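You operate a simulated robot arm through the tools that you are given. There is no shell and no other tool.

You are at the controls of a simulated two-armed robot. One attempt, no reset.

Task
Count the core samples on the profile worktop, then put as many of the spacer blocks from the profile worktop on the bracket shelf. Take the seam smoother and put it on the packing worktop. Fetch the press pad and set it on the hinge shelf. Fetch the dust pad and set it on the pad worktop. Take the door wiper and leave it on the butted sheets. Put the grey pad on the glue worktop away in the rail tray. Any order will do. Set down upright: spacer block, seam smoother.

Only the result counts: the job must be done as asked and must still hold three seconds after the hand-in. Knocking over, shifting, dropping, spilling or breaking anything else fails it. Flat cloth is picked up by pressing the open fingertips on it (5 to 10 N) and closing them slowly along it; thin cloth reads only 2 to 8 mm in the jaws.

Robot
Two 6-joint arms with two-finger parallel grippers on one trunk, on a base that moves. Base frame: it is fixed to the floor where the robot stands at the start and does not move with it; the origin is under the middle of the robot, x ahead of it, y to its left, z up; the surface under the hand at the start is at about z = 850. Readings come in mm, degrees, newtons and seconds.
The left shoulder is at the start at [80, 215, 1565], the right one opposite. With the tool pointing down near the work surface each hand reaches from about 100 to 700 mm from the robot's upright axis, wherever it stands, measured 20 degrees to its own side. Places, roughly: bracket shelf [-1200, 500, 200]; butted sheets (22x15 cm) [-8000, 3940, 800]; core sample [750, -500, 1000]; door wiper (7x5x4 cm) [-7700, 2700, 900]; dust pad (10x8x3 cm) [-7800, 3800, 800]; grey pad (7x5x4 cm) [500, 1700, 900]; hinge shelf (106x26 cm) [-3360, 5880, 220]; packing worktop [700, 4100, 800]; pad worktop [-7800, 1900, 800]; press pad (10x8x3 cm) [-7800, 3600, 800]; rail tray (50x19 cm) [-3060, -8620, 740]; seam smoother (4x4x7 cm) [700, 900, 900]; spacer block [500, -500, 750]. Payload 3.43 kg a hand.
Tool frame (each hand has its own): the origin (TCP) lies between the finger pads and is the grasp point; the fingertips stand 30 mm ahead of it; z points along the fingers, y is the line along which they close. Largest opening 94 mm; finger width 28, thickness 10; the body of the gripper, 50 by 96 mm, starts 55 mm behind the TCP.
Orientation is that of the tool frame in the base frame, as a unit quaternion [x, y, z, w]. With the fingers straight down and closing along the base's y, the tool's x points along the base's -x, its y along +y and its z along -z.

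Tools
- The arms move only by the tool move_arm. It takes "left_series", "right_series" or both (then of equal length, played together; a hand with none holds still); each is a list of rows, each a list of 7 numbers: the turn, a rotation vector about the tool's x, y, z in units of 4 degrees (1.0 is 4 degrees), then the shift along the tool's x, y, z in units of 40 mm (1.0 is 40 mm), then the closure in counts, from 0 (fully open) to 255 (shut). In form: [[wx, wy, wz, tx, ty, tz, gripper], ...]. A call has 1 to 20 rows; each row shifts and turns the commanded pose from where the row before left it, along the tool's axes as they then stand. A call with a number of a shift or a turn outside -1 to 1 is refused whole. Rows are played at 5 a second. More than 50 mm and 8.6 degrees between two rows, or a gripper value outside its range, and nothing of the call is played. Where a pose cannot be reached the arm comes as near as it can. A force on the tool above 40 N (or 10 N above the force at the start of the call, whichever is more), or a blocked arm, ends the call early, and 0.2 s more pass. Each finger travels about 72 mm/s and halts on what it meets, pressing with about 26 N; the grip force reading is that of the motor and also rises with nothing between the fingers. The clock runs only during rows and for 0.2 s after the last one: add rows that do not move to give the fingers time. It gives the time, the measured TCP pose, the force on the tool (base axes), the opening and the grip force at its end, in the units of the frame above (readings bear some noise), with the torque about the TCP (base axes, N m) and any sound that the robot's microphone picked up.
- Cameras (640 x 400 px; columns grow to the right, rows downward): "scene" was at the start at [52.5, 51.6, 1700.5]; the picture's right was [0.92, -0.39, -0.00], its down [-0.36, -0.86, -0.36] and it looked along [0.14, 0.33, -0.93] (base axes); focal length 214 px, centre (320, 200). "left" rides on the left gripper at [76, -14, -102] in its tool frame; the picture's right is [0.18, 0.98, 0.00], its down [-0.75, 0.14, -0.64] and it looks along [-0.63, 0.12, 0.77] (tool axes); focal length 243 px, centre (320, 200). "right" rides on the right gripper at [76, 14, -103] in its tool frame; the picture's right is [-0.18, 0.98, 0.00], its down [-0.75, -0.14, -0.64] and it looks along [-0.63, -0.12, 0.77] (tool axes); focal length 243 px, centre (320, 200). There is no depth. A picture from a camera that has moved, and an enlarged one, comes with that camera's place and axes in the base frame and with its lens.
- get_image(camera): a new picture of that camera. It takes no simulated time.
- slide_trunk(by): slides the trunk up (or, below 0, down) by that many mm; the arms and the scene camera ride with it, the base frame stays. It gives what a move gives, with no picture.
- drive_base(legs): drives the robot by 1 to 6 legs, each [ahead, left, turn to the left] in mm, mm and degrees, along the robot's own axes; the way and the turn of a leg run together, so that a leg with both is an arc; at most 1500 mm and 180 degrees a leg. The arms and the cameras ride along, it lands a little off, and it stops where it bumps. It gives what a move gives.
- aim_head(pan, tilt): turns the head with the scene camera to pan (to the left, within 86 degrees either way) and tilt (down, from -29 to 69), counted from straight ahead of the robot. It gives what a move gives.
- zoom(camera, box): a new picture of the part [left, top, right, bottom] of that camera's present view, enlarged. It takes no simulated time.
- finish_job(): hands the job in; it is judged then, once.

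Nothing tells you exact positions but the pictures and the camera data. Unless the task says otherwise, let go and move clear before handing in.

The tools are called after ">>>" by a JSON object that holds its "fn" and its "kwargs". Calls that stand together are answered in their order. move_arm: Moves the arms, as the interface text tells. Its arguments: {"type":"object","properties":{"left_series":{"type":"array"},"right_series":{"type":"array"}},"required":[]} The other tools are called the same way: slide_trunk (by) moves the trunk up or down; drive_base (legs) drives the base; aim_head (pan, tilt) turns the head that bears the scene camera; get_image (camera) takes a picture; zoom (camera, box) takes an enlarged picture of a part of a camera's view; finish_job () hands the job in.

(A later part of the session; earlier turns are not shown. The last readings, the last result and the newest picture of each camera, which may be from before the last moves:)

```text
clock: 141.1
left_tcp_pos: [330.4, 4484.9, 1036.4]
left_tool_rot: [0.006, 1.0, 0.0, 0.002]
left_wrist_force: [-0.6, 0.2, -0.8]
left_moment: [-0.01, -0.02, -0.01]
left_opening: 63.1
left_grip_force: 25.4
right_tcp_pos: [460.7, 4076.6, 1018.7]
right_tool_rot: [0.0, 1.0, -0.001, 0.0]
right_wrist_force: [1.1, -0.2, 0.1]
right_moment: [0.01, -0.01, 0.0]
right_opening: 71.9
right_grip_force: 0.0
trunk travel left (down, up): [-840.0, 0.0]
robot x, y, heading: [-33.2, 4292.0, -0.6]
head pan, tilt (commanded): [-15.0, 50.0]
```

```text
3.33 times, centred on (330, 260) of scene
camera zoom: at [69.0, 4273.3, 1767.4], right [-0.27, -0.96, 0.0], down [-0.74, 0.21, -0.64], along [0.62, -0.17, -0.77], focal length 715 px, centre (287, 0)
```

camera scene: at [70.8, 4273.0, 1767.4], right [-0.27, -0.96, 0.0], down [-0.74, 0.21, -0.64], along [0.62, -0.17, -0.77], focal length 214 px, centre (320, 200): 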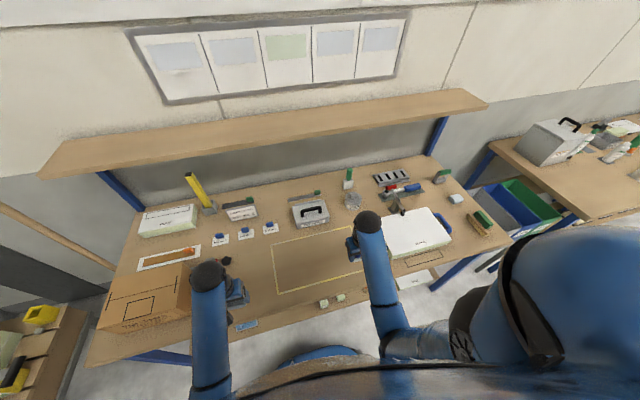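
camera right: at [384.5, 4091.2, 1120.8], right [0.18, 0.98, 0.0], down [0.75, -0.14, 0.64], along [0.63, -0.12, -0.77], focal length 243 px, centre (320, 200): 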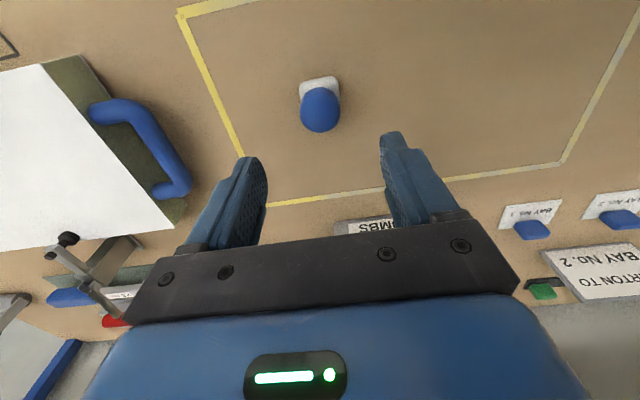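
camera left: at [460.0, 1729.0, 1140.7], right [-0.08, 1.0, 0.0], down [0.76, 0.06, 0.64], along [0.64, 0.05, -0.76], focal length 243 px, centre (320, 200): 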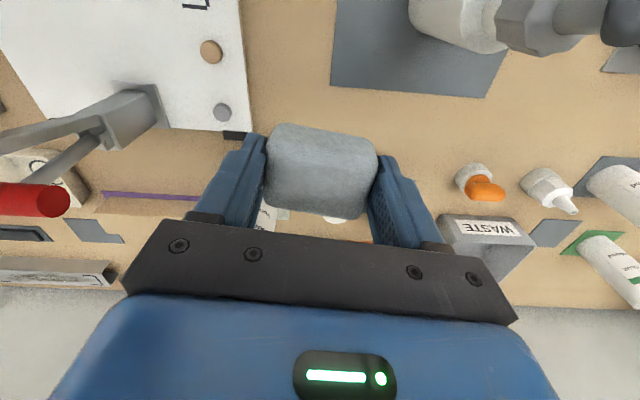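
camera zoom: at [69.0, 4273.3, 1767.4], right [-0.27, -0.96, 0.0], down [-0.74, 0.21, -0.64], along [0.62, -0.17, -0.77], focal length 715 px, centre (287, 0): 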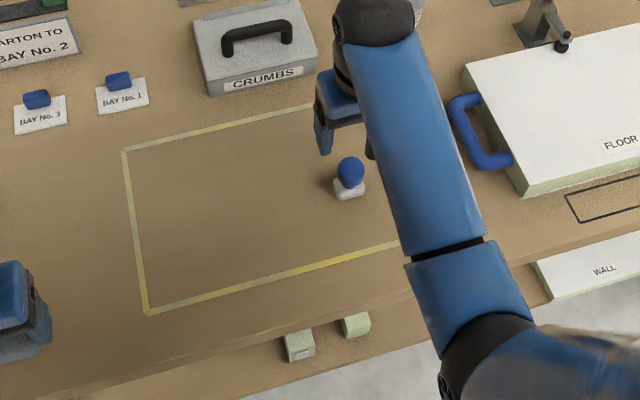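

The seam smoother stands upright on the packing worktop. I'll back off, tuck the right arm, and turn to look west for the route toward the pad worktops.

>>> {"fn": "drive_base", "kwargs": {"legs": [[-400, 0, 0]]}}

>>> {"fn": "move_arm", "kwargs": {"right_series": [[0, 0, 0, 0.8, -0.2, 0, 0], [0, 0, 0, 0.8, -0.2, 0, 0], [0, 0, 0, 0.8, -0.2, 0, 0], [0, 0, 0, 0.8, -0.2, 0, 0]]}}

>>> {"fn": "drive_base", "kwargs": {"legs": [[0, 0, 90]]}}

>>> {"fn": "aim_head", "kwargs": {"pan": 0, "tilt": 25}}

>>> {"fn": "get_image", "kwargs": {"camera": "scene"}}

>>> {"fn": "aim_head", "kwargs": {"pan": 65, "tilt": 25}}

>>> {"fn": "get_image", "kwargs": {"camera": "scene"}}

```text
clock: 143.6
left_tcp_pos: [-65.0, 4488.6, 1037.6]
left_tool_rot: [0.008, 1.0, 0.001, 0.001]
left_wrist_force: [-0.8, -0.7, -0.8]
left_moment: [0.01, 0.04, -0.02]
left_opening: 62.9
left_grip_force: 25.7
right_tcp_pos: [63.3, 4078.6, 1015.3]
right_tool_rot: [0.002, 1.0, -0.001, 0.0]
right_wrist_force: [-0.3, 0.3, 0.0]
right_moment: [0.04, 0.0, 0.0]
right_opening: 72.2
right_grip_force: 0.1
trunk travel left (down, up): [-840.0, 0.0]
robot x, y, heading: [-431.0, 4298.1, -0.7]
head pan, tilt (commanded): [-15.0, 50.0]
```

```text
clock: 144.6
left_tcp_pos: [-68.9, 4488.5, 1038.1]
left_tool_rot: [0.008, 1.0, 0.001, 0.002]
left_wrist_force: [-0.8, 0.6, -1.1]
left_moment: [-0.01, 0.0, -0.03]
left_opening: 63.1
left_grip_force: 26.5
right_tcp_pos: [-68.9, 4048.2, 1017.3]
right_tool_rot: [0.001, 1.0, -0.001, 0.003]
right_wrist_force: [0.3, 0.6, -0.3]
right_moment: [-0.02, 0.02, 0.03]
right_opening: 94.1
right_grip_force: 0.2
trunk travel left (down, up): [-840.0, 0.0]
robot x, y, heading: [-438.0, 4297.8, -0.6]
head pan, tilt (commanded): [-15.0, 50.0]
```

```text
clock: 148.9
left_tcp_pos: [-631.9, 4659.9, 1037.4]
left_tool_rot: [0.71, -0.704, -0.001, -0.001]
left_wrist_force: [-1.3, -0.9, -0.5]
left_moment: [0.02, -0.02, -0.04]
left_opening: 62.9
left_grip_force: 25.6
right_tcp_pos: [-191.6, 4671.3, 1016.5]
right_tool_rot: [0.714, -0.701, 0.0, -0.001]
right_wrist_force: [-0.2, 0.2, -0.3]
right_moment: [-0.02, -0.01, -0.01]
right_opening: 94.1
right_grip_force: 0.1
trunk travel left (down, up): [-840.0, 0.0]
robot x, y, heading: [-430.3, 4297.1, 90.5]
head pan, tilt (commanded): [-15.0, 50.0]
```

```text
clock: 149.8
left_tcp_pos: [-632.5, 4661.1, 1036.9]
left_tool_rot: [0.71, -0.704, -0.003, 0.0]
left_wrist_force: [0.2, 0.3, -0.5]
left_moment: [-0.01, -0.02, -0.03]
left_opening: 63.2
left_grip_force: 26.6
right_tcp_pos: [-192.0, 4670.9, 1016.9]
right_tool_rot: [0.714, -0.7, 0.0, -0.001]
right_wrist_force: [0.6, 0.3, 0.5]
right_moment: [0.01, 0.01, 0.02]
right_opening: 94.1
right_grip_force: 0.2
trunk travel left (down, up): [-840.0, 0.0]
robot x, y, heading: [-432.6, 4297.7, 90.6]
head pan, tilt (commanded): [0.0, 25.0]
```

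```text
taken
camera scene: at [-435.0, 4421.1, 1804.9], right [1.0, 0.01, 0.0], down [0.0, -0.42, -0.91], along [-0.01, 0.91, -0.42], focal length 214 px, centre (320, 200)
```

scene: 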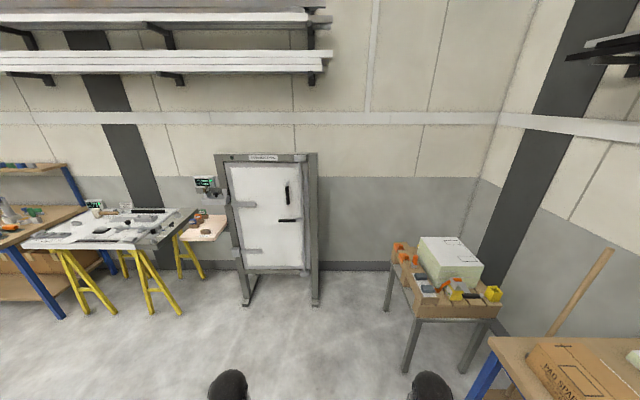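

```text
clock: 151.2
left_tcp_pos: [-632.6, 4660.8, 1038.1]
left_tool_rot: [0.71, -0.704, -0.002, -0.001]
left_wrist_force: [-0.7, -0.5, 0.3]
left_moment: [-0.01, -0.03, 0.01]
left_opening: 63.2
left_grip_force: 25.7
right_tcp_pos: [-191.8, 4671.9, 1015.9]
right_tool_rot: [0.714, -0.7, 0.0, -0.002]
right_wrist_force: [-0.6, 0.5, 0.0]
right_moment: [0.03, -0.01, 0.03]
right_opening: 94.1
right_grip_force: 0.0
trunk travel left (down, up): [-840.0, 0.0]
robot x, y, heading: [-432.2, 4298.8, 90.6]
head pan, tilt (commanded): [65.0, 25.0]
```

```text
taken
camera scene: at [-518.1, 4367.2, 1805.0], right [0.41, 0.91, 0.0], down [0.38, -0.18, -0.91], along [-0.82, 0.38, -0.42], focal length 214 px, centre (320, 200)
```

scene: 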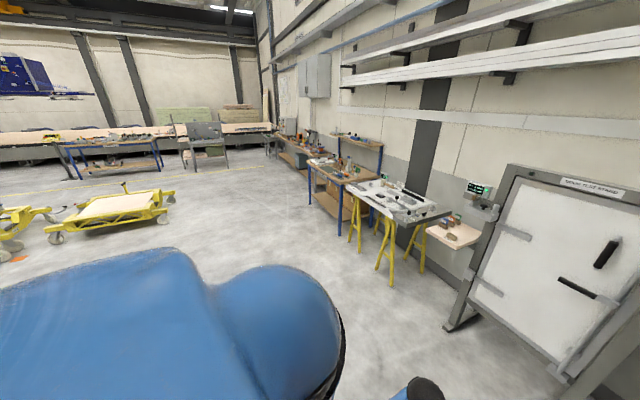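

There's an open lane heading west along y≈4700. I'll turn to face west and look ahead in detail.

>>> {"fn": "drive_base", "kwargs": {"legs": [[0, 0, 89.5], [0, -350, 0]]}}

>>> {"fn": "aim_head", "kwargs": {"pan": 0, "tilt": 20}}

>>> {"fn": "get_image", "kwargs": {"camera": "scene"}}

```text
clock: 157.3
left_tcp_pos: [-801.4, 4429.3, 1036.8]
left_tool_rot: [1.0, 0.023, -0.002, -0.001]
left_wrist_force: [-0.9, 0.4, -1.5]
left_moment: [0.03, -0.03, -0.01]
left_opening: 63.0
left_grip_force: 25.9
right_tcp_pos: [-831.4, 4869.5, 1016.4]
right_tool_rot: [1.0, 0.029, -0.001, -0.003]
right_wrist_force: [-0.3, 0.0, 0.8]
right_moment: [0.05, 0.02, -0.02]
right_opening: 94.2
right_grip_force: 0.0
trunk travel left (down, up): [-840.0, 0.0]
robot x, y, heading: [-451.1, 4641.8, -177.1]
head pan, tilt (commanded): [65.0, 25.0]
```

```text
clock: 158.7
left_tcp_pos: [-803.7, 4430.2, 1038.1]
left_tool_rot: [1.0, 0.023, -0.001, 0.0]
left_wrist_force: [0.6, 0.6, 0.1]
left_moment: [0.02, -0.01, -0.01]
left_opening: 62.6
left_grip_force: 25.8
right_tcp_pos: [-831.6, 4870.3, 1016.5]
right_tool_rot: [1.0, 0.03, -0.001, -0.001]
right_wrist_force: [0.1, -0.3, -0.6]
right_moment: [0.02, -0.03, 0.01]
right_opening: 94.0
right_grip_force: 0.1
trunk travel left (down, up): [-840.0, 0.0]
robot x, y, heading: [-447.4, 4640.5, -177.4]
head pan, tilt (commanded): [0.0, 20.0]
```

```text
taken
camera scene: at [-572.4, 4637.5, 1813.0], right [-0.05, 1.0, 0.0], down [0.34, 0.02, -0.94], along [-0.94, -0.05, -0.34], focal length 214 px, centre (320, 200)
```

scene: 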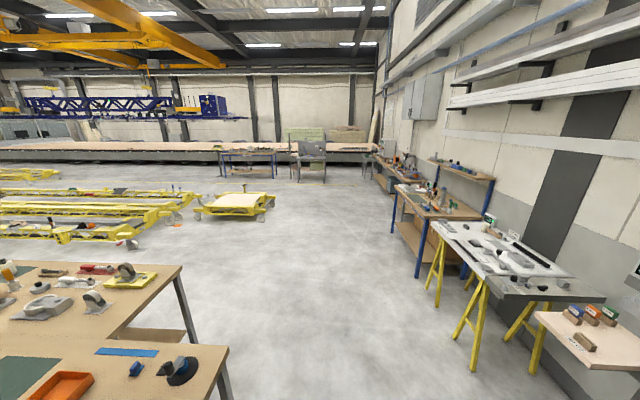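

The lane is clear: tables at left end by y≈4170 and those at right begin at y≈5600. I'll correct heading and drive west about 6 m.

>>> {"fn": "drive_base", "kwargs": {"legs": [[0, 0, -2.6], [1500, 0, 0], [1500, 0, 0], [1500, 0, 0]]}}

>>> {"fn": "get_image", "kwargs": {"camera": "scene"}}

```text
clock: 180.5
left_tcp_pos: [-5315.7, 4527.2, 1037.4]
left_tool_rot: [1.0, -0.012, -0.002, 0.001]
left_wrist_force: [0.0, 0.0, -0.2]
left_moment: [0.0, 0.02, -0.01]
left_opening: 63.0
left_grip_force: 26.1
right_tcp_pos: [-5312.1, 4968.5, 1016.2]
right_tool_rot: [1.0, -0.007, -0.003, -0.001]
right_wrist_force: [0.4, 1.4, 0.2]
right_moment: [0.0, -0.01, -0.01]
right_opening: 94.2
right_grip_force: 0.0
trunk travel left (down, up): [-840.0, 0.0]
robot x, y, heading: [-4948.3, 4713.0, 178.8]
head pan, tilt (commanded): [0.0, 20.0]
```

```text
taken
camera scene: at [-5069.2, 4716.5, 1813.1], right [0.02, 1.0, 0.0], down [0.34, -0.01, -0.94], along [-0.94, 0.02, -0.34], focal length 214 px, centre (320, 200)
```

scene: 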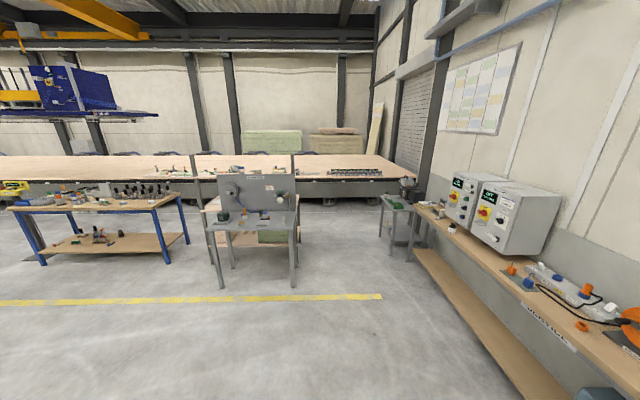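

I now see a blue-legged table at left (y≈1200–2730) and a grey stand around y≈3700–4050, x≈−7200…−8000. I'll zoom on both.

>>> {"fn": "zoom", "kwargs": {"camera": "scene", "box": [190, 160, 310, 300]}}

>>> {"fn": "zoom", "kwargs": {"camera": "scene", "box": [0, 160, 200, 285]}}

```text
2.86 times, centred on (250, 230) of scene
camera zoom: at [-5069.2, 4716.5, 1813.1], right [0.02, 1.0, 0.0], down [0.34, -0.01, -0.94], along [-0.94, 0.02, -0.34], focal length 613 px, centre (520, 114)
```

zoom: 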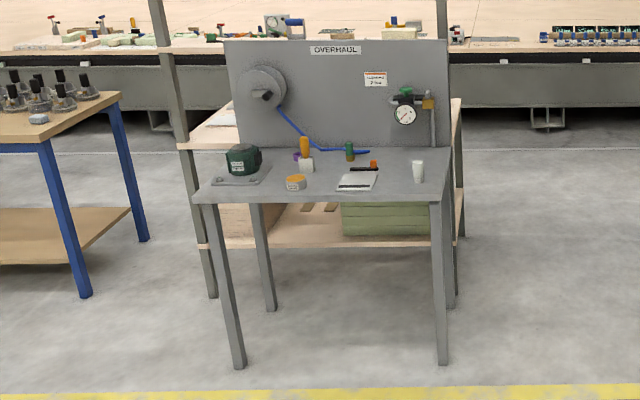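

```text
3.20 times, centred on (100, 222) of scene
camera zoom: at [-5069.2, 4716.5, 1813.1], right [0.02, 1.0, 0.0], down [0.34, -0.01, -0.94], along [-0.94, 0.02, -0.34], focal length 686 px, centre (1024, 128)
```

zoom: 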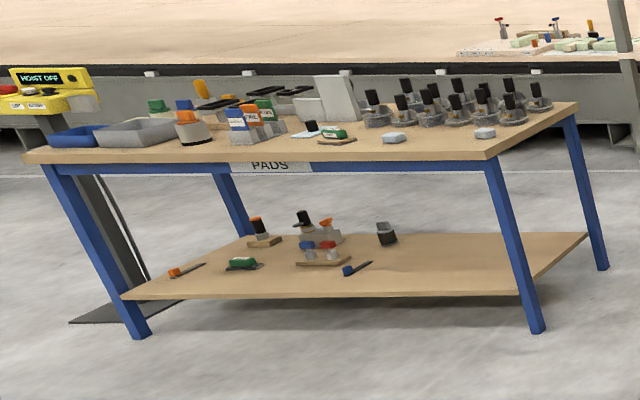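

The blue-legged table is labelled "PADS" (pad worktop) and the door wiper seems to be the light block at its right end. A wooden trolley stands behind the "OVERHAUL" stand; I'll go closer to see it from the side.

>>> {"fn": "drive_base", "kwargs": {"legs": [[1400, 0, 1.2]]}}

>>> {"fn": "aim_head", "kwargs": {"pan": 35, "tilt": 28}}

>>> {"fn": "get_image", "kwargs": {"camera": "scene"}}

```text
clock: 187.6
left_tcp_pos: [-6739.2, 4530.1, 1037.6]
left_tool_rot: [1.0, 0.001, -0.002, 0.001]
left_wrist_force: [0.3, -0.6, 0.4]
left_moment: [0.02, -0.01, 0.02]
left_opening: 63.0
left_grip_force: 26.1
right_tcp_pos: [-6749.0, 4969.8, 1015.8]
right_tool_rot: [1.0, 0.007, -0.002, 0.0]
right_wrist_force: [-0.8, -0.6, 0.3]
right_moment: [0.01, -0.01, -0.02]
right_opening: 94.0
right_grip_force: 0.0
trunk travel left (down, up): [-840.0, 0.0]
robot x, y, heading: [-6378.6, 4726.8, -179.6]
head pan, tilt (commanded): [0.0, 20.0]
```

```text
clock: 188.7
left_tcp_pos: [-6740.0, 4528.7, 1037.6]
left_tool_rot: [1.0, 0.002, -0.002, 0.001]
left_wrist_force: [0.8, 0.0, -1.0]
left_moment: [0.01, 0.0, -0.01]
left_opening: 62.7
left_grip_force: 26.6
right_tcp_pos: [-6748.6, 4969.6, 1016.2]
right_tool_rot: [1.0, 0.008, -0.001, -0.001]
right_wrist_force: [0.4, -0.3, -0.2]
right_moment: [-0.01, 0.02, 0.01]
right_opening: 93.8
right_grip_force: 0.0
trunk travel left (down, up): [-840.0, 0.0]
robot x, y, heading: [-6374.9, 4724.8, -179.8]
head pan, tilt (commanded): [35.0, 28.0]
```

```text
taken
camera scene: at [-6481.5, 4673.6, 1800.1], right [-0.58, 0.82, 0.0], down [0.38, 0.27, -0.88], along [-0.72, -0.51, -0.47], focal length 214 px, centre (320, 200)
```

scene: 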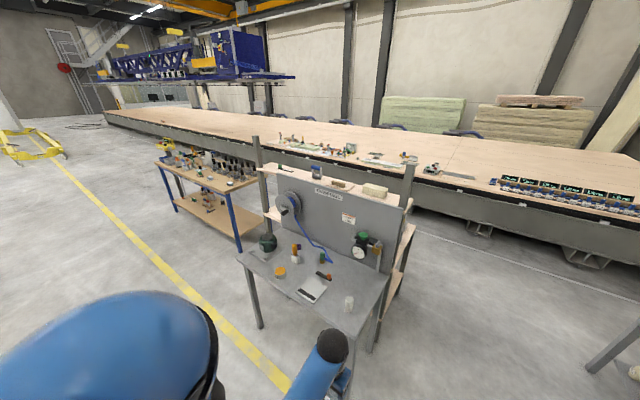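

I can see the wooden table behind the overhaul panel with a few items on top. I'll zoom there.

>>> {"fn": "zoom", "kwargs": {"camera": "scene", "box": [230, 130, 430, 260]}}

>>> {"fn": "zoom", "kwargs": {"camera": "scene", "box": [150, 130, 270, 220]}}

>>> {"fn": "zoom", "kwargs": {"camera": "scene", "box": [260, 120, 460, 220]}}

```text
3.08 times, centred on (330, 195) of scene
camera zoom: at [-6481.5, 4673.6, 1800.1], right [-0.58, 0.82, 0.0], down [0.38, 0.27, -0.88], along [-0.72, -0.51, -0.47], focal length 660 px, centre (289, 215)
```

zoom: 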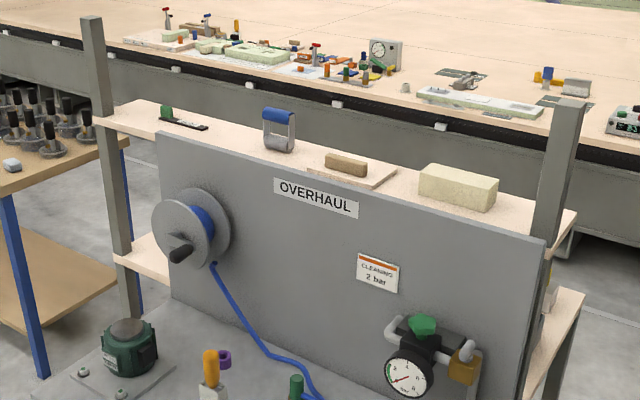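

```text
4.44 times, centred on (210, 175) of scene
camera zoom: at [-6481.5, 4673.6, 1800.1], right [-0.58, 0.82, 0.0], down [0.38, 0.27, -0.88], along [-0.72, -0.51, -0.47], focal length 953 px, centre (809, 311)
```

zoom: 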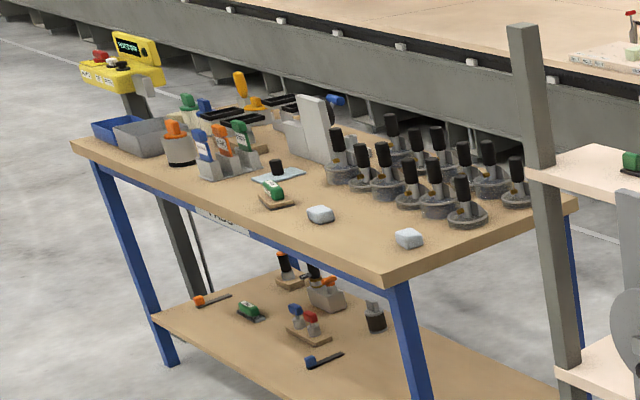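

```text
3.20 times, centred on (360, 170) of scene
camera zoom: at [-6481.5, 4673.6, 1800.1], right [-0.58, 0.82, 0.0], down [0.38, 0.27, -0.88], along [-0.72, -0.51, -0.47], focal length 686 px, centre (192, 296)
```

zoom: 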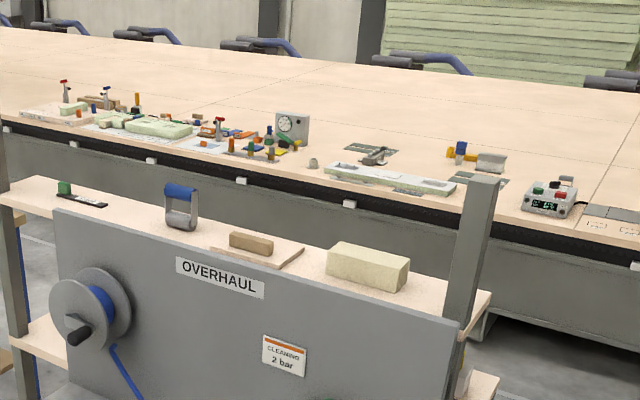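

I need the geometry of this stand and table. I'll zoom at the lower part too.

>>> {"fn": "zoom", "kwargs": {"camera": "scene", "box": [220, 130, 440, 370]}}

```text
1.67 times, centred on (330, 250) of scene
camera zoom: at [-6481.5, 4673.6, 1800.1], right [-0.58, 0.82, 0.0], down [0.38, 0.27, -0.88], along [-0.72, -0.51, -0.47], focal length 358 px, centre (303, 117)
```

zoom: 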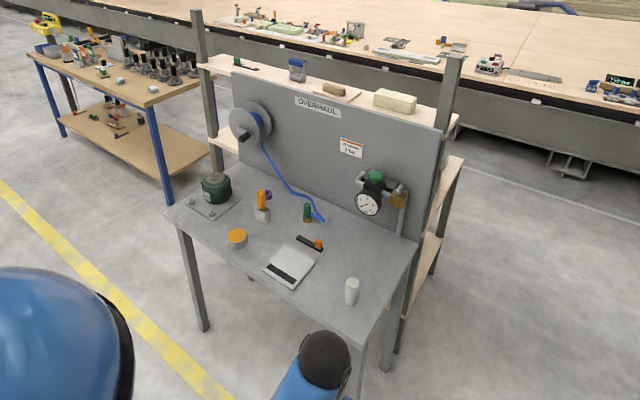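

The rack behind the overhaul stand has shelves at about z=1200, 810 and 300 and spans x≈−7590…−8110, so the pads and butted sheets should be on its middle shelf. I'll go around its north end to look from the west side.

>>> {"fn": "drive_base", "kwargs": {"legs": [[0, -320, 0], [1400, 0, 0]]}}

>>> {"fn": "aim_head", "kwargs": {"pan": 70, "tilt": 35}}

>>> {"fn": "get_image", "kwargs": {"camera": "scene"}}

>>> {"fn": "aim_head", "kwargs": {"pan": 10, "tilt": 30}}

>>> {"fn": "get_image", "kwargs": {"camera": "scene"}}

```text
clock: 197.3
left_tcp_pos: [-8128.1, 4824.4, 1036.9]
left_tool_rot: [1.0, 0.008, -0.003, 0.001]
left_wrist_force: [-0.5, -0.2, -1.5]
left_moment: [0.02, -0.03, 0.01]
left_opening: 62.9
left_grip_force: 25.6
right_tcp_pos: [-8144.0, 5265.8, 1016.8]
right_tool_rot: [1.0, 0.015, -0.002, -0.001]
right_wrist_force: [0.0, 0.3, -0.1]
right_moment: [-0.01, 0.0, 0.01]
right_opening: 94.0
right_grip_force: 0.0
trunk travel left (down, up): [-840.0, 0.0]
robot x, y, heading: [-7771.6, 5028.6, -179.0]
head pan, tilt (commanded): [35.0, 28.0]
```

```text
clock: 198.3
left_tcp_pos: [-8129.7, 4823.2, 1038.6]
left_tool_rot: [1.0, 0.008, -0.002, 0.001]
left_wrist_force: [-0.5, -0.3, -0.4]
left_moment: [-0.01, -0.03, -0.01]
left_opening: 63.0
left_grip_force: 26.0
right_tcp_pos: [-8143.6, 5265.2, 1015.7]
right_tool_rot: [1.0, 0.015, -0.001, -0.001]
right_wrist_force: [0.8, -0.4, 0.0]
right_moment: [-0.01, -0.01, -0.01]
right_opening: 94.1
right_grip_force: 0.0
trunk travel left (down, up): [-840.0, 0.0]
robot x, y, heading: [-7770.6, 5025.1, -179.3]
head pan, tilt (commanded): [70.0, 35.0]
```

```text
taken
camera scene: at [-7827.6, 4942.2, 1789.2], right [-0.95, 0.33, 0.0], down [0.19, 0.54, -0.82], along [-0.27, -0.77, -0.57], focal length 214 px, centre (320, 200)
```

scene: 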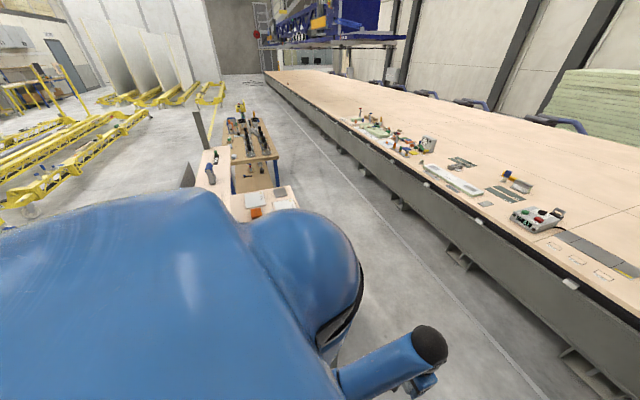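

```text
clock: 199.6
left_tcp_pos: [-8128.2, 4822.8, 1036.8]
left_tool_rot: [1.0, 0.008, -0.001, 0.001]
left_wrist_force: [0.5, 0.8, 0.1]
left_moment: [0.01, 0.0, -0.03]
left_opening: 62.9
left_grip_force: 25.9
right_tcp_pos: [-8143.6, 5265.0, 1016.4]
right_tool_rot: [1.0, 0.014, -0.002, -0.001]
right_wrist_force: [-0.2, -0.8, -0.5]
right_moment: [0.02, 0.01, 0.01]
right_opening: 94.0
right_grip_force: 0.0
trunk travel left (down, up): [-840.0, 0.0]
robot x, y, heading: [-7766.1, 5025.2, -179.0]
head pan, tilt (commanded): [10.0, 30.0]
```

```text
taken
camera scene: at [-7887.5, 5008.1, 1797.0], right [-0.19, 0.98, 0.0], down [0.49, 0.1, -0.87], along [-0.85, -0.17, -0.5], focal length 214 px, centre (320, 200)
```

scene: 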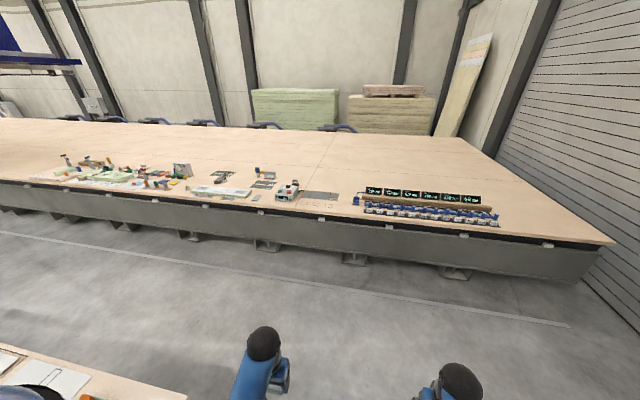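

The middle shelf reaches further west than the top one, with pads and white sheets on it. I'll aim at it and zoom.

>>> {"fn": "aim_head", "kwargs": {"pan": 60, "tilt": 45}}

>>> {"fn": "get_image", "kwargs": {"camera": "scene"}}

>>> {"fn": "zoom", "kwargs": {"camera": "scene", "box": [150, 60, 330, 220]}}

```text
clock: 200.8
left_tcp_pos: [-8129.4, 4823.6, 1036.9]
left_tool_rot: [1.0, 0.008, -0.002, 0.001]
left_wrist_force: [0.7, -0.9, -0.3]
left_moment: [0.0, 0.05, 0.01]
left_opening: 63.2
left_grip_force: 26.0
right_tcp_pos: [-8143.9, 5265.3, 1016.2]
right_tool_rot: [1.0, 0.015, -0.001, 0.0]
right_wrist_force: [-0.3, 0.1, -0.4]
right_moment: [0.03, 0.02, -0.01]
right_opening: 93.7
right_grip_force: 0.0
trunk travel left (down, up): [-840.0, 0.0]
robot x, y, heading: [-7769.0, 5025.9, -179.1]
head pan, tilt (commanded): [60.0, 45.0]
```

```text
taken
camera scene: at [-7838.0, 4954.3, 1774.4], right [-0.87, 0.48, 0.0], down [0.34, 0.62, -0.71], along [-0.34, -0.62, -0.71], focal length 214 px, centre (320, 200)
```

scene: 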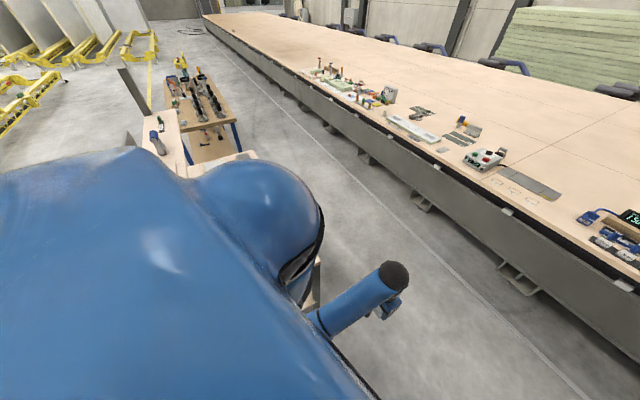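

```text
2.50 times, centred on (240, 140) of scene
camera zoom: at [-7838.0, 4954.3, 1774.4], right [-0.87, 0.48, 0.0], down [0.34, 0.62, -0.71], along [-0.34, -0.62, -0.71], focal length 536 px, centre (520, 350)
```

zoom: 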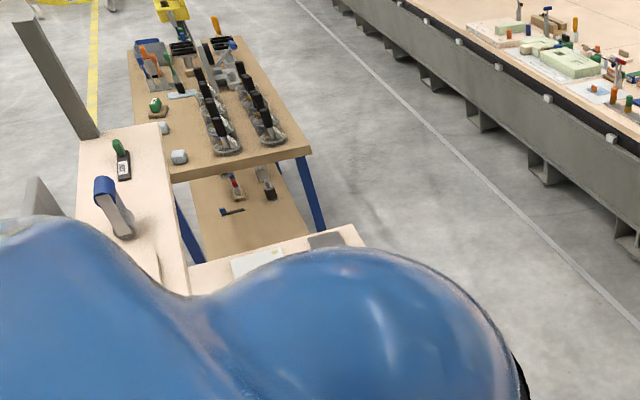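

The middle shelf spans x −7600…−8106, y 3320…4480, open from the west. I'll drive into the lane west of it and turn to face east.

>>> {"fn": "drive_base", "kwargs": {"legs": [[760, 0, 0], [0, 0, -90], [0, 0, -90.5]]}}

>>> {"fn": "aim_head", "kwargs": {"pan": -40, "tilt": 40}}

>>> {"fn": "get_image", "kwargs": {"camera": "scene"}}

```text
clock: 212.5
left_tcp_pos: [-8159.1, 5210.9, 1037.8]
left_tool_rot: [0.0, 1.0, 0.001, 0.001]
left_wrist_force: [-0.4, -0.6, 0.3]
left_moment: [-0.04, 0.01, 0.0]
left_opening: 63.2
left_grip_force: 25.6
right_tcp_pos: [-8150.8, 4769.9, 1016.4]
right_tool_rot: [-0.006, 1.0, -0.001, 0.001]
right_wrist_force: [-0.3, 0.6, 0.4]
right_moment: [0.01, 0.02, 0.01]
right_opening: 93.9
right_grip_force: 0.1
trunk travel left (down, up): [-840.0, 0.0]
robot x, y, heading: [-8521.0, 5015.5, 0.2]
head pan, tilt (commanded): [60.0, 45.0]
```

```text
clock: 214.3
left_tcp_pos: [-8159.6, 5210.8, 1038.0]
left_tool_rot: [0.0, 1.0, 0.001, 0.001]
left_wrist_force: [0.3, 0.2, -0.2]
left_moment: [0.02, -0.01, 0.01]
left_opening: 62.9
left_grip_force: 25.7
right_tcp_pos: [-8150.7, 4770.7, 1015.9]
right_tool_rot: [-0.006, 1.0, 0.0, 0.002]
right_wrist_force: [-0.6, -0.1, 0.3]
right_moment: [0.0, 0.0, -0.02]
right_opening: 94.1
right_grip_force: 0.0
trunk travel left (down, up): [-840.0, 0.0]
robot x, y, heading: [-8522.4, 5017.8, 0.1]
head pan, tilt (commanded): [-40.0, 40.0]
```

```text
taken
camera scene: at [-8427.0, 4961.7, 1781.6], right [-0.64, -0.77, 0.0], down [-0.49, 0.41, -0.77], along [0.59, -0.49, -0.64], focal length 214 px, centre (320, 200)
```

scene: 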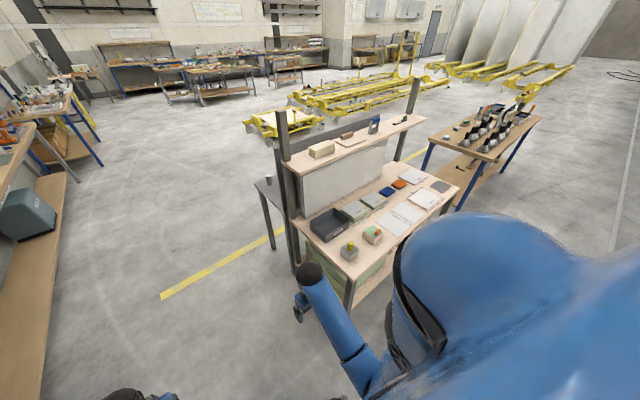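

Now the rack's west side is in full view, with pads and sheets on the middle shelf. I'll zoom on it.

>>> {"fn": "zoom", "kwargs": {"camera": "scene", "box": [280, 150, 470, 280]}}

>>> {"fn": "zoom", "kwargs": {"camera": "scene", "box": [340, 155, 450, 235]}}

```text
3.08 times, centred on (375, 215) of scene
camera zoom: at [-8427.0, 4961.7, 1781.6], right [-0.64, -0.77, 0.0], down [-0.49, 0.41, -0.77], along [0.59, -0.49, -0.64], focal length 660 px, centre (151, 154)
```

zoom: 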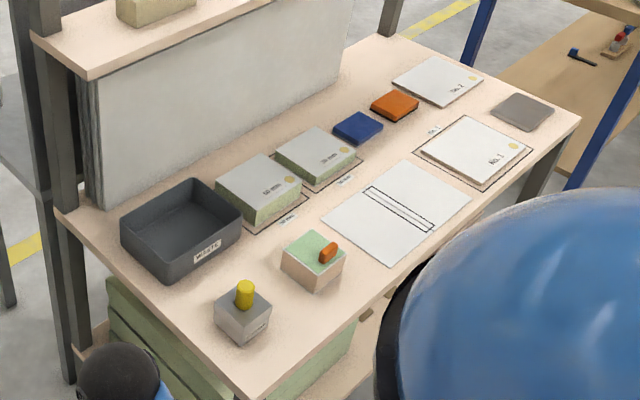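

```text
5.00 times, centred on (395, 195) of scene
camera zoom: at [-8427.0, 4961.7, 1781.6], right [-0.64, -0.77, 0.0], down [-0.49, 0.41, -0.77], along [0.59, -0.49, -0.64], focal length 1072 px, centre (-55, 225)
```

zoom: 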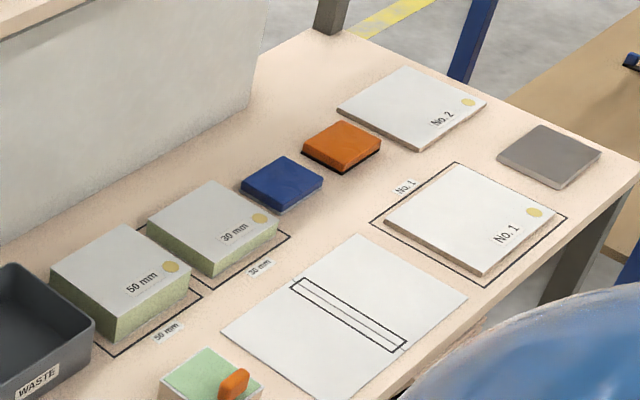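

The blue pad sits at (−7798,3799) and the orange one at (−7801,3656), so by the listed places blue is the dust pad and orange the press pad; the butted sheets are the white pair at (−8005,3938). I'll drive down the lane to face them.

>>> {"fn": "drive_base", "kwargs": {"legs": [[0, -1050, 0]]}}

>>> {"fn": "aim_head", "kwargs": {"pan": -15, "tilt": 45}}

>>> {"fn": "get_image", "kwargs": {"camera": "scene"}}

```text
clock: 219.6
left_tcp_pos: [-8154.8, 4181.3, 1037.4]
left_tool_rot: [-0.005, 1.0, 0.0, 0.002]
left_wrist_force: [0.6, 0.9, -0.2]
left_moment: [-0.01, -0.01, 0.01]
left_opening: 63.0
left_grip_force: 26.2
right_tcp_pos: [-8141.2, 3739.5, 1017.4]
right_tool_rot: [-0.011, 1.0, -0.002, 0.001]
right_wrist_force: [-0.4, 0.3, 0.4]
right_moment: [0.0, 0.0, 0.0]
right_opening: 93.8
right_grip_force: 0.0
trunk travel left (down, up): [-840.0, 0.0]
robot x, y, heading: [-8515.7, 3978.0, 0.8]
head pan, tilt (commanded): [-40.0, 40.0]
```

```text
clock: 220.5
left_tcp_pos: [-8153.0, 4179.3, 1037.8]
left_tool_rot: [-0.005, 1.0, 0.001, 0.002]
left_wrist_force: [0.2, -0.7, -0.4]
left_moment: [-0.01, 0.01, -0.03]
left_opening: 62.8
left_grip_force: 26.0
right_tcp_pos: [-8141.4, 3738.9, 1016.2]
right_tool_rot: [-0.011, 1.0, -0.001, 0.001]
right_wrist_force: [0.7, 0.0, 0.2]
right_moment: [0.0, -0.03, 0.0]
right_opening: 94.2
right_grip_force: 0.2
trunk travel left (down, up): [-840.0, 0.0]
robot x, y, heading: [-8515.4, 3981.4, 1.0]
head pan, tilt (commanded): [-15.0, 45.0]
```

```text
taken
camera scene: at [-8405.9, 3960.9, 1774.4], right [-0.25, -0.97, 0.0], down [-0.69, 0.17, -0.71], along [0.69, -0.17, -0.71], focal length 214 px, centre (320, 200)
```

scene: 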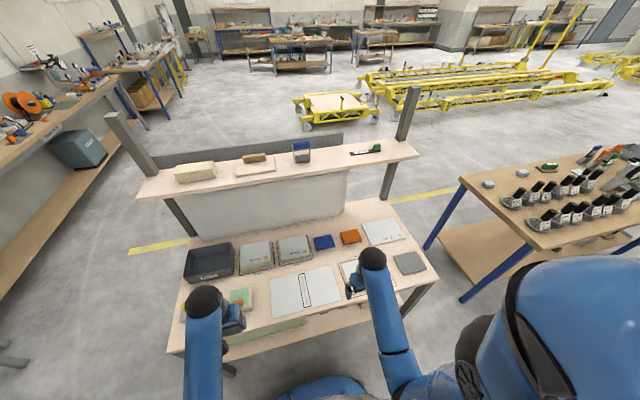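

Both pads are visible just ahead. I'll zoom to measure precisely.

>>> {"fn": "zoom", "kwargs": {"camera": "scene", "box": [295, 205, 445, 325]}}

>>> {"fn": "get_image", "kwargs": {"camera": "right"}}

```text
3.33 times, centred on (370, 265) of scene
camera zoom: at [-8405.9, 3960.9, 1774.4], right [-0.25, -0.97, 0.0], down [-0.69, 0.17, -0.71], along [0.69, -0.17, -0.71], focal length 715 px, centre (153, -17)
```

zoom: 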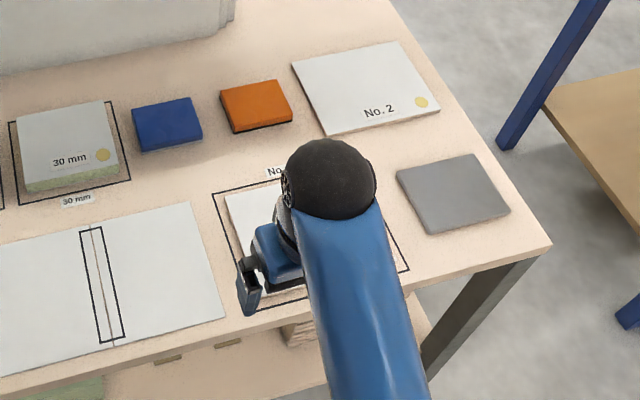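

```text
taken
camera right: at [-8217.1, 3752.1, 1119.3], right [0.16, 0.99, 0.0], down [0.76, -0.12, 0.64], along [0.64, -0.1, -0.77], focal length 243 px, centre (320, 200)
```

right: 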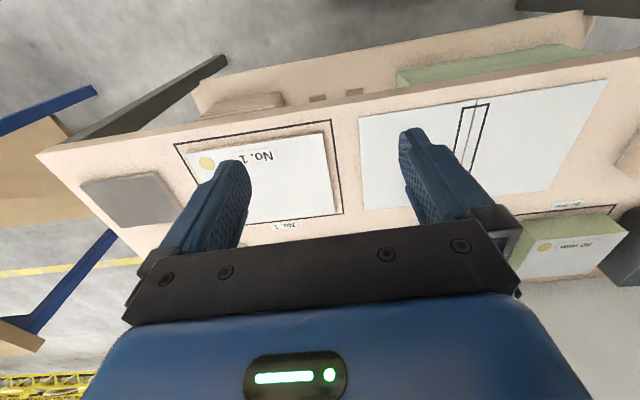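

Refined: dust pad (blue) centre ≈(−7788,3786), press pad (orange) ≈(−7790,3637), shelf surface ≈798. I'll move in a little and turn left 30° so the right arm can reach well while the left hand stays off the shelf.

>>> {"fn": "drive_base", "kwargs": {"legs": [[95, 0, 0], [0, 0, 30]]}}

>>> {"fn": "get_image", "kwargs": {"camera": "right"}}

>>> {"fn": "aim_head", "kwargs": {"pan": -45, "tilt": 50}}

>>> {"fn": "get_image", "kwargs": {"camera": "scene"}}

```text
clock: 223.1
left_tcp_pos: [-8208.5, 4335.5, 1038.4]
left_tool_rot: [-0.264, 0.965, 0.0, 0.001]
left_wrist_force: [-0.4, 0.0, -0.6]
left_moment: [-0.02, 0.01, 0.0]
left_opening: 63.0
left_grip_force: 25.9
right_tcp_pos: [-7976.1, 3961.5, 1016.4]
right_tool_rot: [-0.272, 0.962, 0.0, 0.002]
right_wrist_force: [-0.4, 0.8, 0.2]
right_moment: [-0.02, -0.01, -0.01]
right_opening: 93.9
right_grip_force: 0.0
trunk travel left (down, up): [-840.0, 0.0]
robot x, y, heading: [-8423.0, 3981.5, 31.1]
head pan, tilt (commanded): [-15.0, 45.0]
```

```text
taken
camera right: at [-8048.5, 3933.5, 1119.4], right [-0.36, 0.93, 0.0], down [0.71, 0.27, 0.64], along [0.6, 0.23, -0.76], focal length 243 px, centre (320, 200)
```

right: 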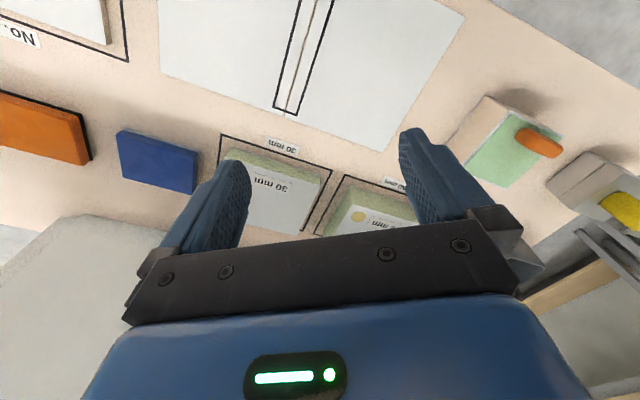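

```text
clock: 224.1
left_tcp_pos: [-8209.9, 4335.3, 1038.3]
left_tool_rot: [-0.264, 0.965, 0.001, 0.002]
left_wrist_force: [0.0, 0.3, -0.2]
left_moment: [0.03, 0.01, -0.01]
left_opening: 62.9
left_grip_force: 26.3
right_tcp_pos: [-7976.1, 3961.1, 1015.8]
right_tool_rot: [-0.271, 0.962, 0.0, 0.001]
right_wrist_force: [-0.8, -0.4, -0.5]
right_moment: [0.01, -0.01, 0.01]
right_opening: 93.9
right_grip_force: 0.1
trunk travel left (down, up): [-840.0, 0.0]
robot x, y, heading: [-8416.4, 3984.1, 31.0]
head pan, tilt (commanded): [-45.0, 50.0]
```

```text
taken
camera scene: at [-8319.7, 3979.3, 1767.4], right [-0.24, -0.97, 0.0], down [-0.74, 0.19, -0.64], along [0.62, -0.16, -0.77], focal length 214 px, centre (320, 200)
```

scene: 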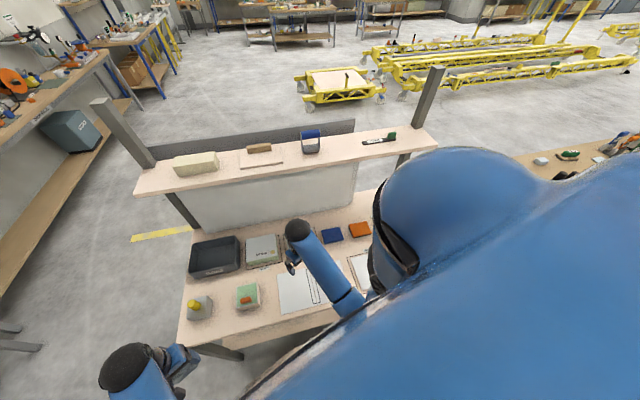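

I'll move the right hand above the dust pad first, then rotate the fingers to close across its 8 cm side.

>>> {"fn": "move_arm", "kwargs": {"right_series": [[0, 0, 0, -0.247, -0.881, 0, 0], [0, 0, 0, -0.247, -0.881, 0, 0], [0, 0, 0, -0.247, -0.881, 0, 0], [0, 0, 0, -0.247, -0.881, 0, 0], [0, 0, 0, -0.247, -0.881, 0, 0], [0, 0, 0, -0.247, -0.881, 0, 0], [0, 0, 0, -0.247, -0.881, 0, 0], [0, 0, 0, 0, 0, 0, 0]]}}

>>> {"fn": "move_arm", "kwargs": {"right_series": [[0, 0, -1, 0, 0, 0.2, 0], [0, 0, -1, 0, 0, 0.2, 0], [0, 0, -1, 0, 0, 0.2, 0], [0, 0, -1, 0, 0, 0.2, 0], [0, 0, -1, 0, 0, 0.2, 0], [0, 0, -1, 0, 0, 0, 0], [0, 0, -1, 0, 0, 0, 0], [0, 0, -1, 0, 0, 0, 0], [0, 0, -1, 0, 0, 0, 0], [0, 0, -1, 0, 0, 0, 0], [0, 0, -1, 0, 0, 0, 0], [0, 0, -1, 0, 0, 0, 0], [0, 0, -1, 0, 0, 0, 0], [0, 0, -1, 0, 0, 0, 0], [0, 0, -0.7, 0, 0, 0, 0], [0, 0, 0, 0, 0, 0, 0]]}}

>>> {"fn": "get_image", "kwargs": {"camera": "right"}}

>>> {"fn": "get_image", "kwargs": {"camera": "scene"}}

```text
clock: 225.9
left_tcp_pos: [-8208.5, 4335.3, 1038.1]
left_tool_rot: [-0.264, 0.964, 0.002, 0.002]
left_wrist_force: [0.5, 0.4, -1.4]
left_moment: [0.0, -0.01, 0.0]
left_opening: 62.8
left_grip_force: 26.3
right_tcp_pos: [-7787.2, 3787.6, 1016.1]
right_tool_rot: [-0.272, 0.962, 0.0, 0.0]
right_wrist_force: [-0.1, -0.4, -0.7]
right_moment: [0.0, -0.02, -0.02]
right_opening: 94.1
right_grip_force: 0.0
trunk travel left (down, up): [-840.0, 0.0]
robot x, y, heading: [-8422.0, 3981.4, 30.9]
head pan, tilt (commanded): [-45.0, 50.0]
```

```text
clock: 229.3
left_tcp_pos: [-8209.0, 4335.2, 1037.3]
left_tool_rot: [-0.265, 0.964, 0.002, 0.001]
left_wrist_force: [-0.3, 0.9, 0.3]
left_moment: [-0.03, 0.01, -0.01]
left_opening: 62.8
left_grip_force: 26.2
right_tcp_pos: [-7787.4, 3786.4, 977.8]
right_tool_rot: [0.709, -0.706, 0.001, -0.001]
right_wrist_force: [0.1, 0.8, 0.3]
right_moment: [0.03, 0.02, 0.04]
right_opening: 94.2
right_grip_force: 0.0
trunk travel left (down, up): [-840.0, 0.0]
robot x, y, heading: [-8419.1, 3979.8, 30.9]
head pan, tilt (commanded): [-45.0, 50.0]
```

```text
taken
camera right: at [-7801.6, 3711.2, 1080.3], right [-0.98, 0.18, 0.0], down [0.13, 0.75, 0.64], along [0.12, 0.63, -0.77], focal length 243 px, centre (320, 200)
```

right: 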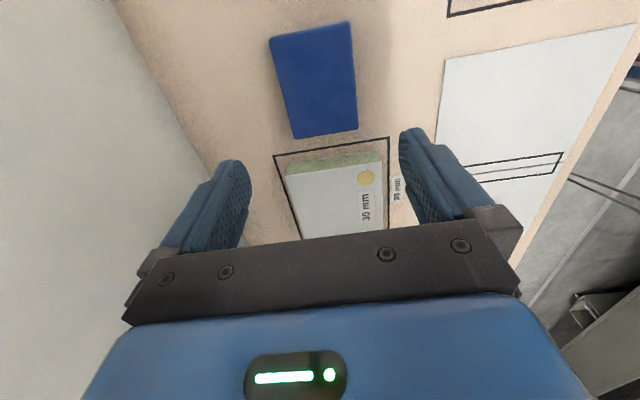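

```text
taken
camera scene: at [-8320.0, 3979.0, 1767.4], right [-0.24, -0.97, 0.0], down [-0.74, 0.19, -0.64], along [0.62, -0.16, -0.77], focal length 214 px, centre (320, 200)
```

scene: 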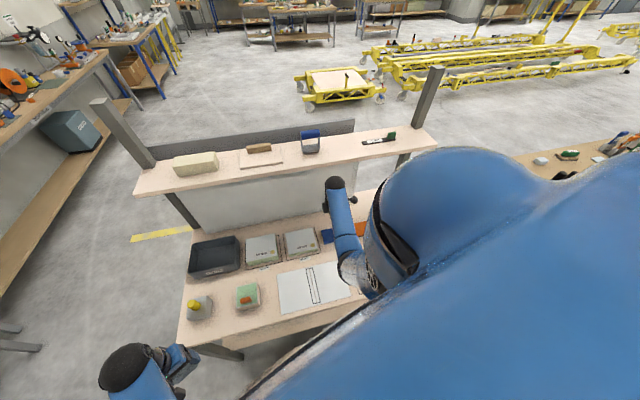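

The fingers straddle the pad's 8 cm side correctly (pad centre ≈(−7787,3779)). I'll lower the trunk 60 mm for reach, then descend.

>>> {"fn": "slide_trunk", "kwargs": {"by": -70}}

>>> {"fn": "move_arm", "kwargs": {"right_series": [[0, 0, 0, 0.15, 0, 0.3, 0], [0, 0, 0, 0, 0, 0.4, 0], [0, 0, 0, 0, 0, 0, 0]]}}

>>> {"fn": "get_image", "kwargs": {"camera": "right"}}

```text
clock: 230.4
left_tcp_pos: [-8207.7, 4335.1, 968.8]
left_tool_rot: [-0.264, 0.964, 0.001, 0.001]
left_wrist_force: [-0.2, -0.6, -1.2]
left_moment: [0.05, 0.01, -0.01]
left_opening: 62.9
left_grip_force: 26.0
right_tcp_pos: [-7788.3, 3787.2, 908.0]
right_tool_rot: [0.709, -0.705, 0.002, -0.001]
right_wrist_force: [0.7, -0.6, 0.8]
right_moment: [-0.04, 0.0, 0.0]
right_opening: 94.0
right_grip_force: 0.0
trunk travel left (down, up): [-770.0, 70.0]
robot x, y, heading: [-8420.3, 3984.7, 31.0]
head pan, tilt (commanded): [-45.0, 50.0]
```

```text
clock: 231.2
left_tcp_pos: [-8209.7, 4337.3, 968.6]
left_tool_rot: [-0.264, 0.964, 0.001, 0.002]
left_wrist_force: [-0.3, 0.4, -1.2]
left_moment: [0.02, -0.01, 0.01]
left_opening: 62.9
left_grip_force: 26.1
right_tcp_pos: [-7788.4, 3781.5, 878.1]
right_tool_rot: [0.708, -0.706, 0.001, -0.001]
right_wrist_force: [0.1, 0.1, -0.3]
right_moment: [-0.03, 0.0, 0.02]
right_opening: 93.9
right_grip_force: 0.0
trunk travel left (down, up): [-770.0, 70.0]
robot x, y, heading: [-8419.5, 3983.8, 30.7]
head pan, tilt (commanded): [-45.0, 50.0]
```

```text
taken
camera right: at [-7801.4, 3705.2, 982.2], right [-0.98, 0.18, 0.0], down [0.14, 0.75, 0.64], along [0.12, 0.63, -0.77], focal length 243 px, centre (320, 200)
```

right: 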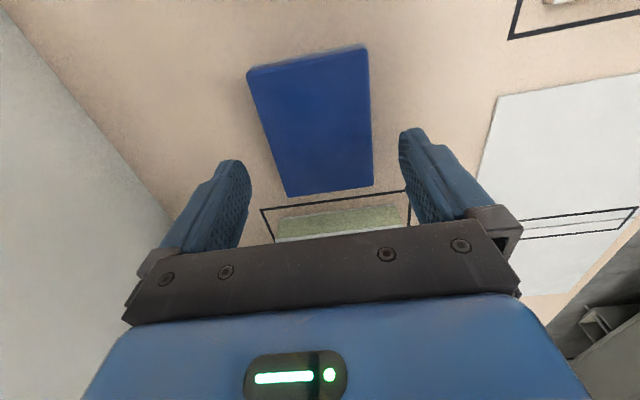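

Aligned in both axes. I'll descend to z≈834 and close on the dust pad.

>>> {"fn": "move_arm", "kwargs": {"right_series": [[0, 0, 0, 0, 0, 0.4, 0], [0, 0, 0, 0, 0, 0.4, 0], [0, 0, 0, 0, 0, 0.28, 0], [0, 0, 0, 0, 0, 0, 0], [0, 0, 0, 0, 0, 0, 255], [0, 0, 0, 0, 0, 0, 255], [0, 0, 0, 0, 0, 0, 255], [0, 0, 0, 0, 0, 0, 255]]}}

>>> {"fn": "get_image", "kwargs": {"camera": "right"}}

```text
clock: 233.0
left_tcp_pos: [-8209.0, 4336.2, 968.3]
left_tool_rot: [-0.265, 0.964, 0.002, 0.002]
left_wrist_force: [0.6, 0.4, -0.8]
left_moment: [0.0, 0.04, 0.01]
left_opening: 62.8
left_grip_force: 26.5
right_tcp_pos: [-7787.8, 3780.5, 836.5]
right_tool_rot: [0.709, -0.705, 0.001, -0.001]
right_wrist_force: [0.8, 0.1, 0.0]
right_moment: [-0.01, 0.02, 0.04]
right_opening: 74.6
right_grip_force: 25.5
trunk travel left (down, up): [-770.0, 70.0]
robot x, y, heading: [-8421.8, 3983.8, 30.8]
head pan, tilt (commanded): [-45.0, 50.0]
```

```text
taken
camera right: at [-7801.0, 3705.4, 939.3], right [-0.98, 0.18, 0.0], down [0.14, 0.75, 0.64], along [0.12, 0.63, -0.77], focal length 243 px, centre (320, 200)
```

right: 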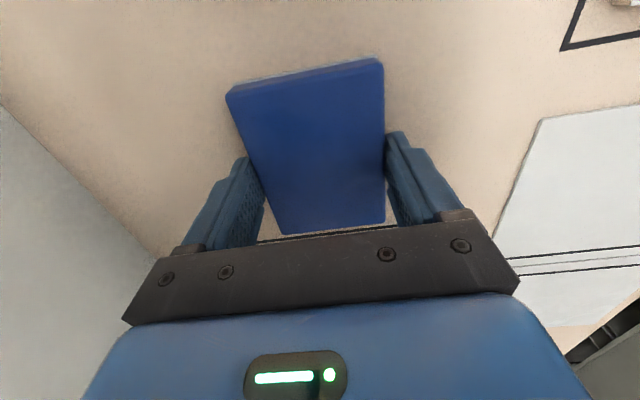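

Gripped at 75 mm. I'll lift and verify.

>>> {"fn": "move_arm", "kwargs": {"right_series": [[0, 0, 0, 0, 0, -0.3, 255], [0, 0, 0, 0, 0, -0.6, 255], [0, 0, 0, 0, 0, -0.8, 255], [0, 0, 0, 0, 0, -0.8, 255], [0, 0, 0, 0, 0, -0.8, 255], [0, 0, 0, 0, 0, -0.5, 255]]}}

>>> {"fn": "get_image", "kwargs": {"camera": "right"}}

```text
clock: 234.4
left_tcp_pos: [-8208.6, 4336.1, 967.2]
left_tool_rot: [-0.265, 0.964, 0.002, 0.001]
left_wrist_force: [-0.9, -0.8, -0.7]
left_moment: [0.0, -0.02, 0.0]
left_opening: 62.9
left_grip_force: 26.1
right_tcp_pos: [-7787.8, 3781.3, 988.1]
right_tool_rot: [0.709, -0.705, 0.001, -0.001]
right_wrist_force: [-0.4, 0.2, -1.1]
right_moment: [0.04, 0.0, 0.0]
right_opening: 74.4
right_grip_force: 25.9
trunk travel left (down, up): [-770.0, 70.0]
robot x, y, heading: [-8423.7, 3984.3, 31.1]
head pan, tilt (commanded): [-45.0, 50.0]
```

```text
taken
camera right: at [-7802.0, 3704.9, 1091.1], right [-0.98, 0.18, 0.0], down [0.14, 0.75, 0.64], along [0.12, 0.63, -0.77], focal length 243 px, centre (320, 200)
```

right: 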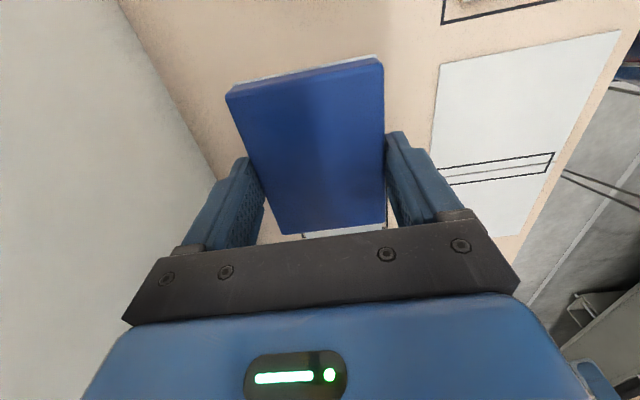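

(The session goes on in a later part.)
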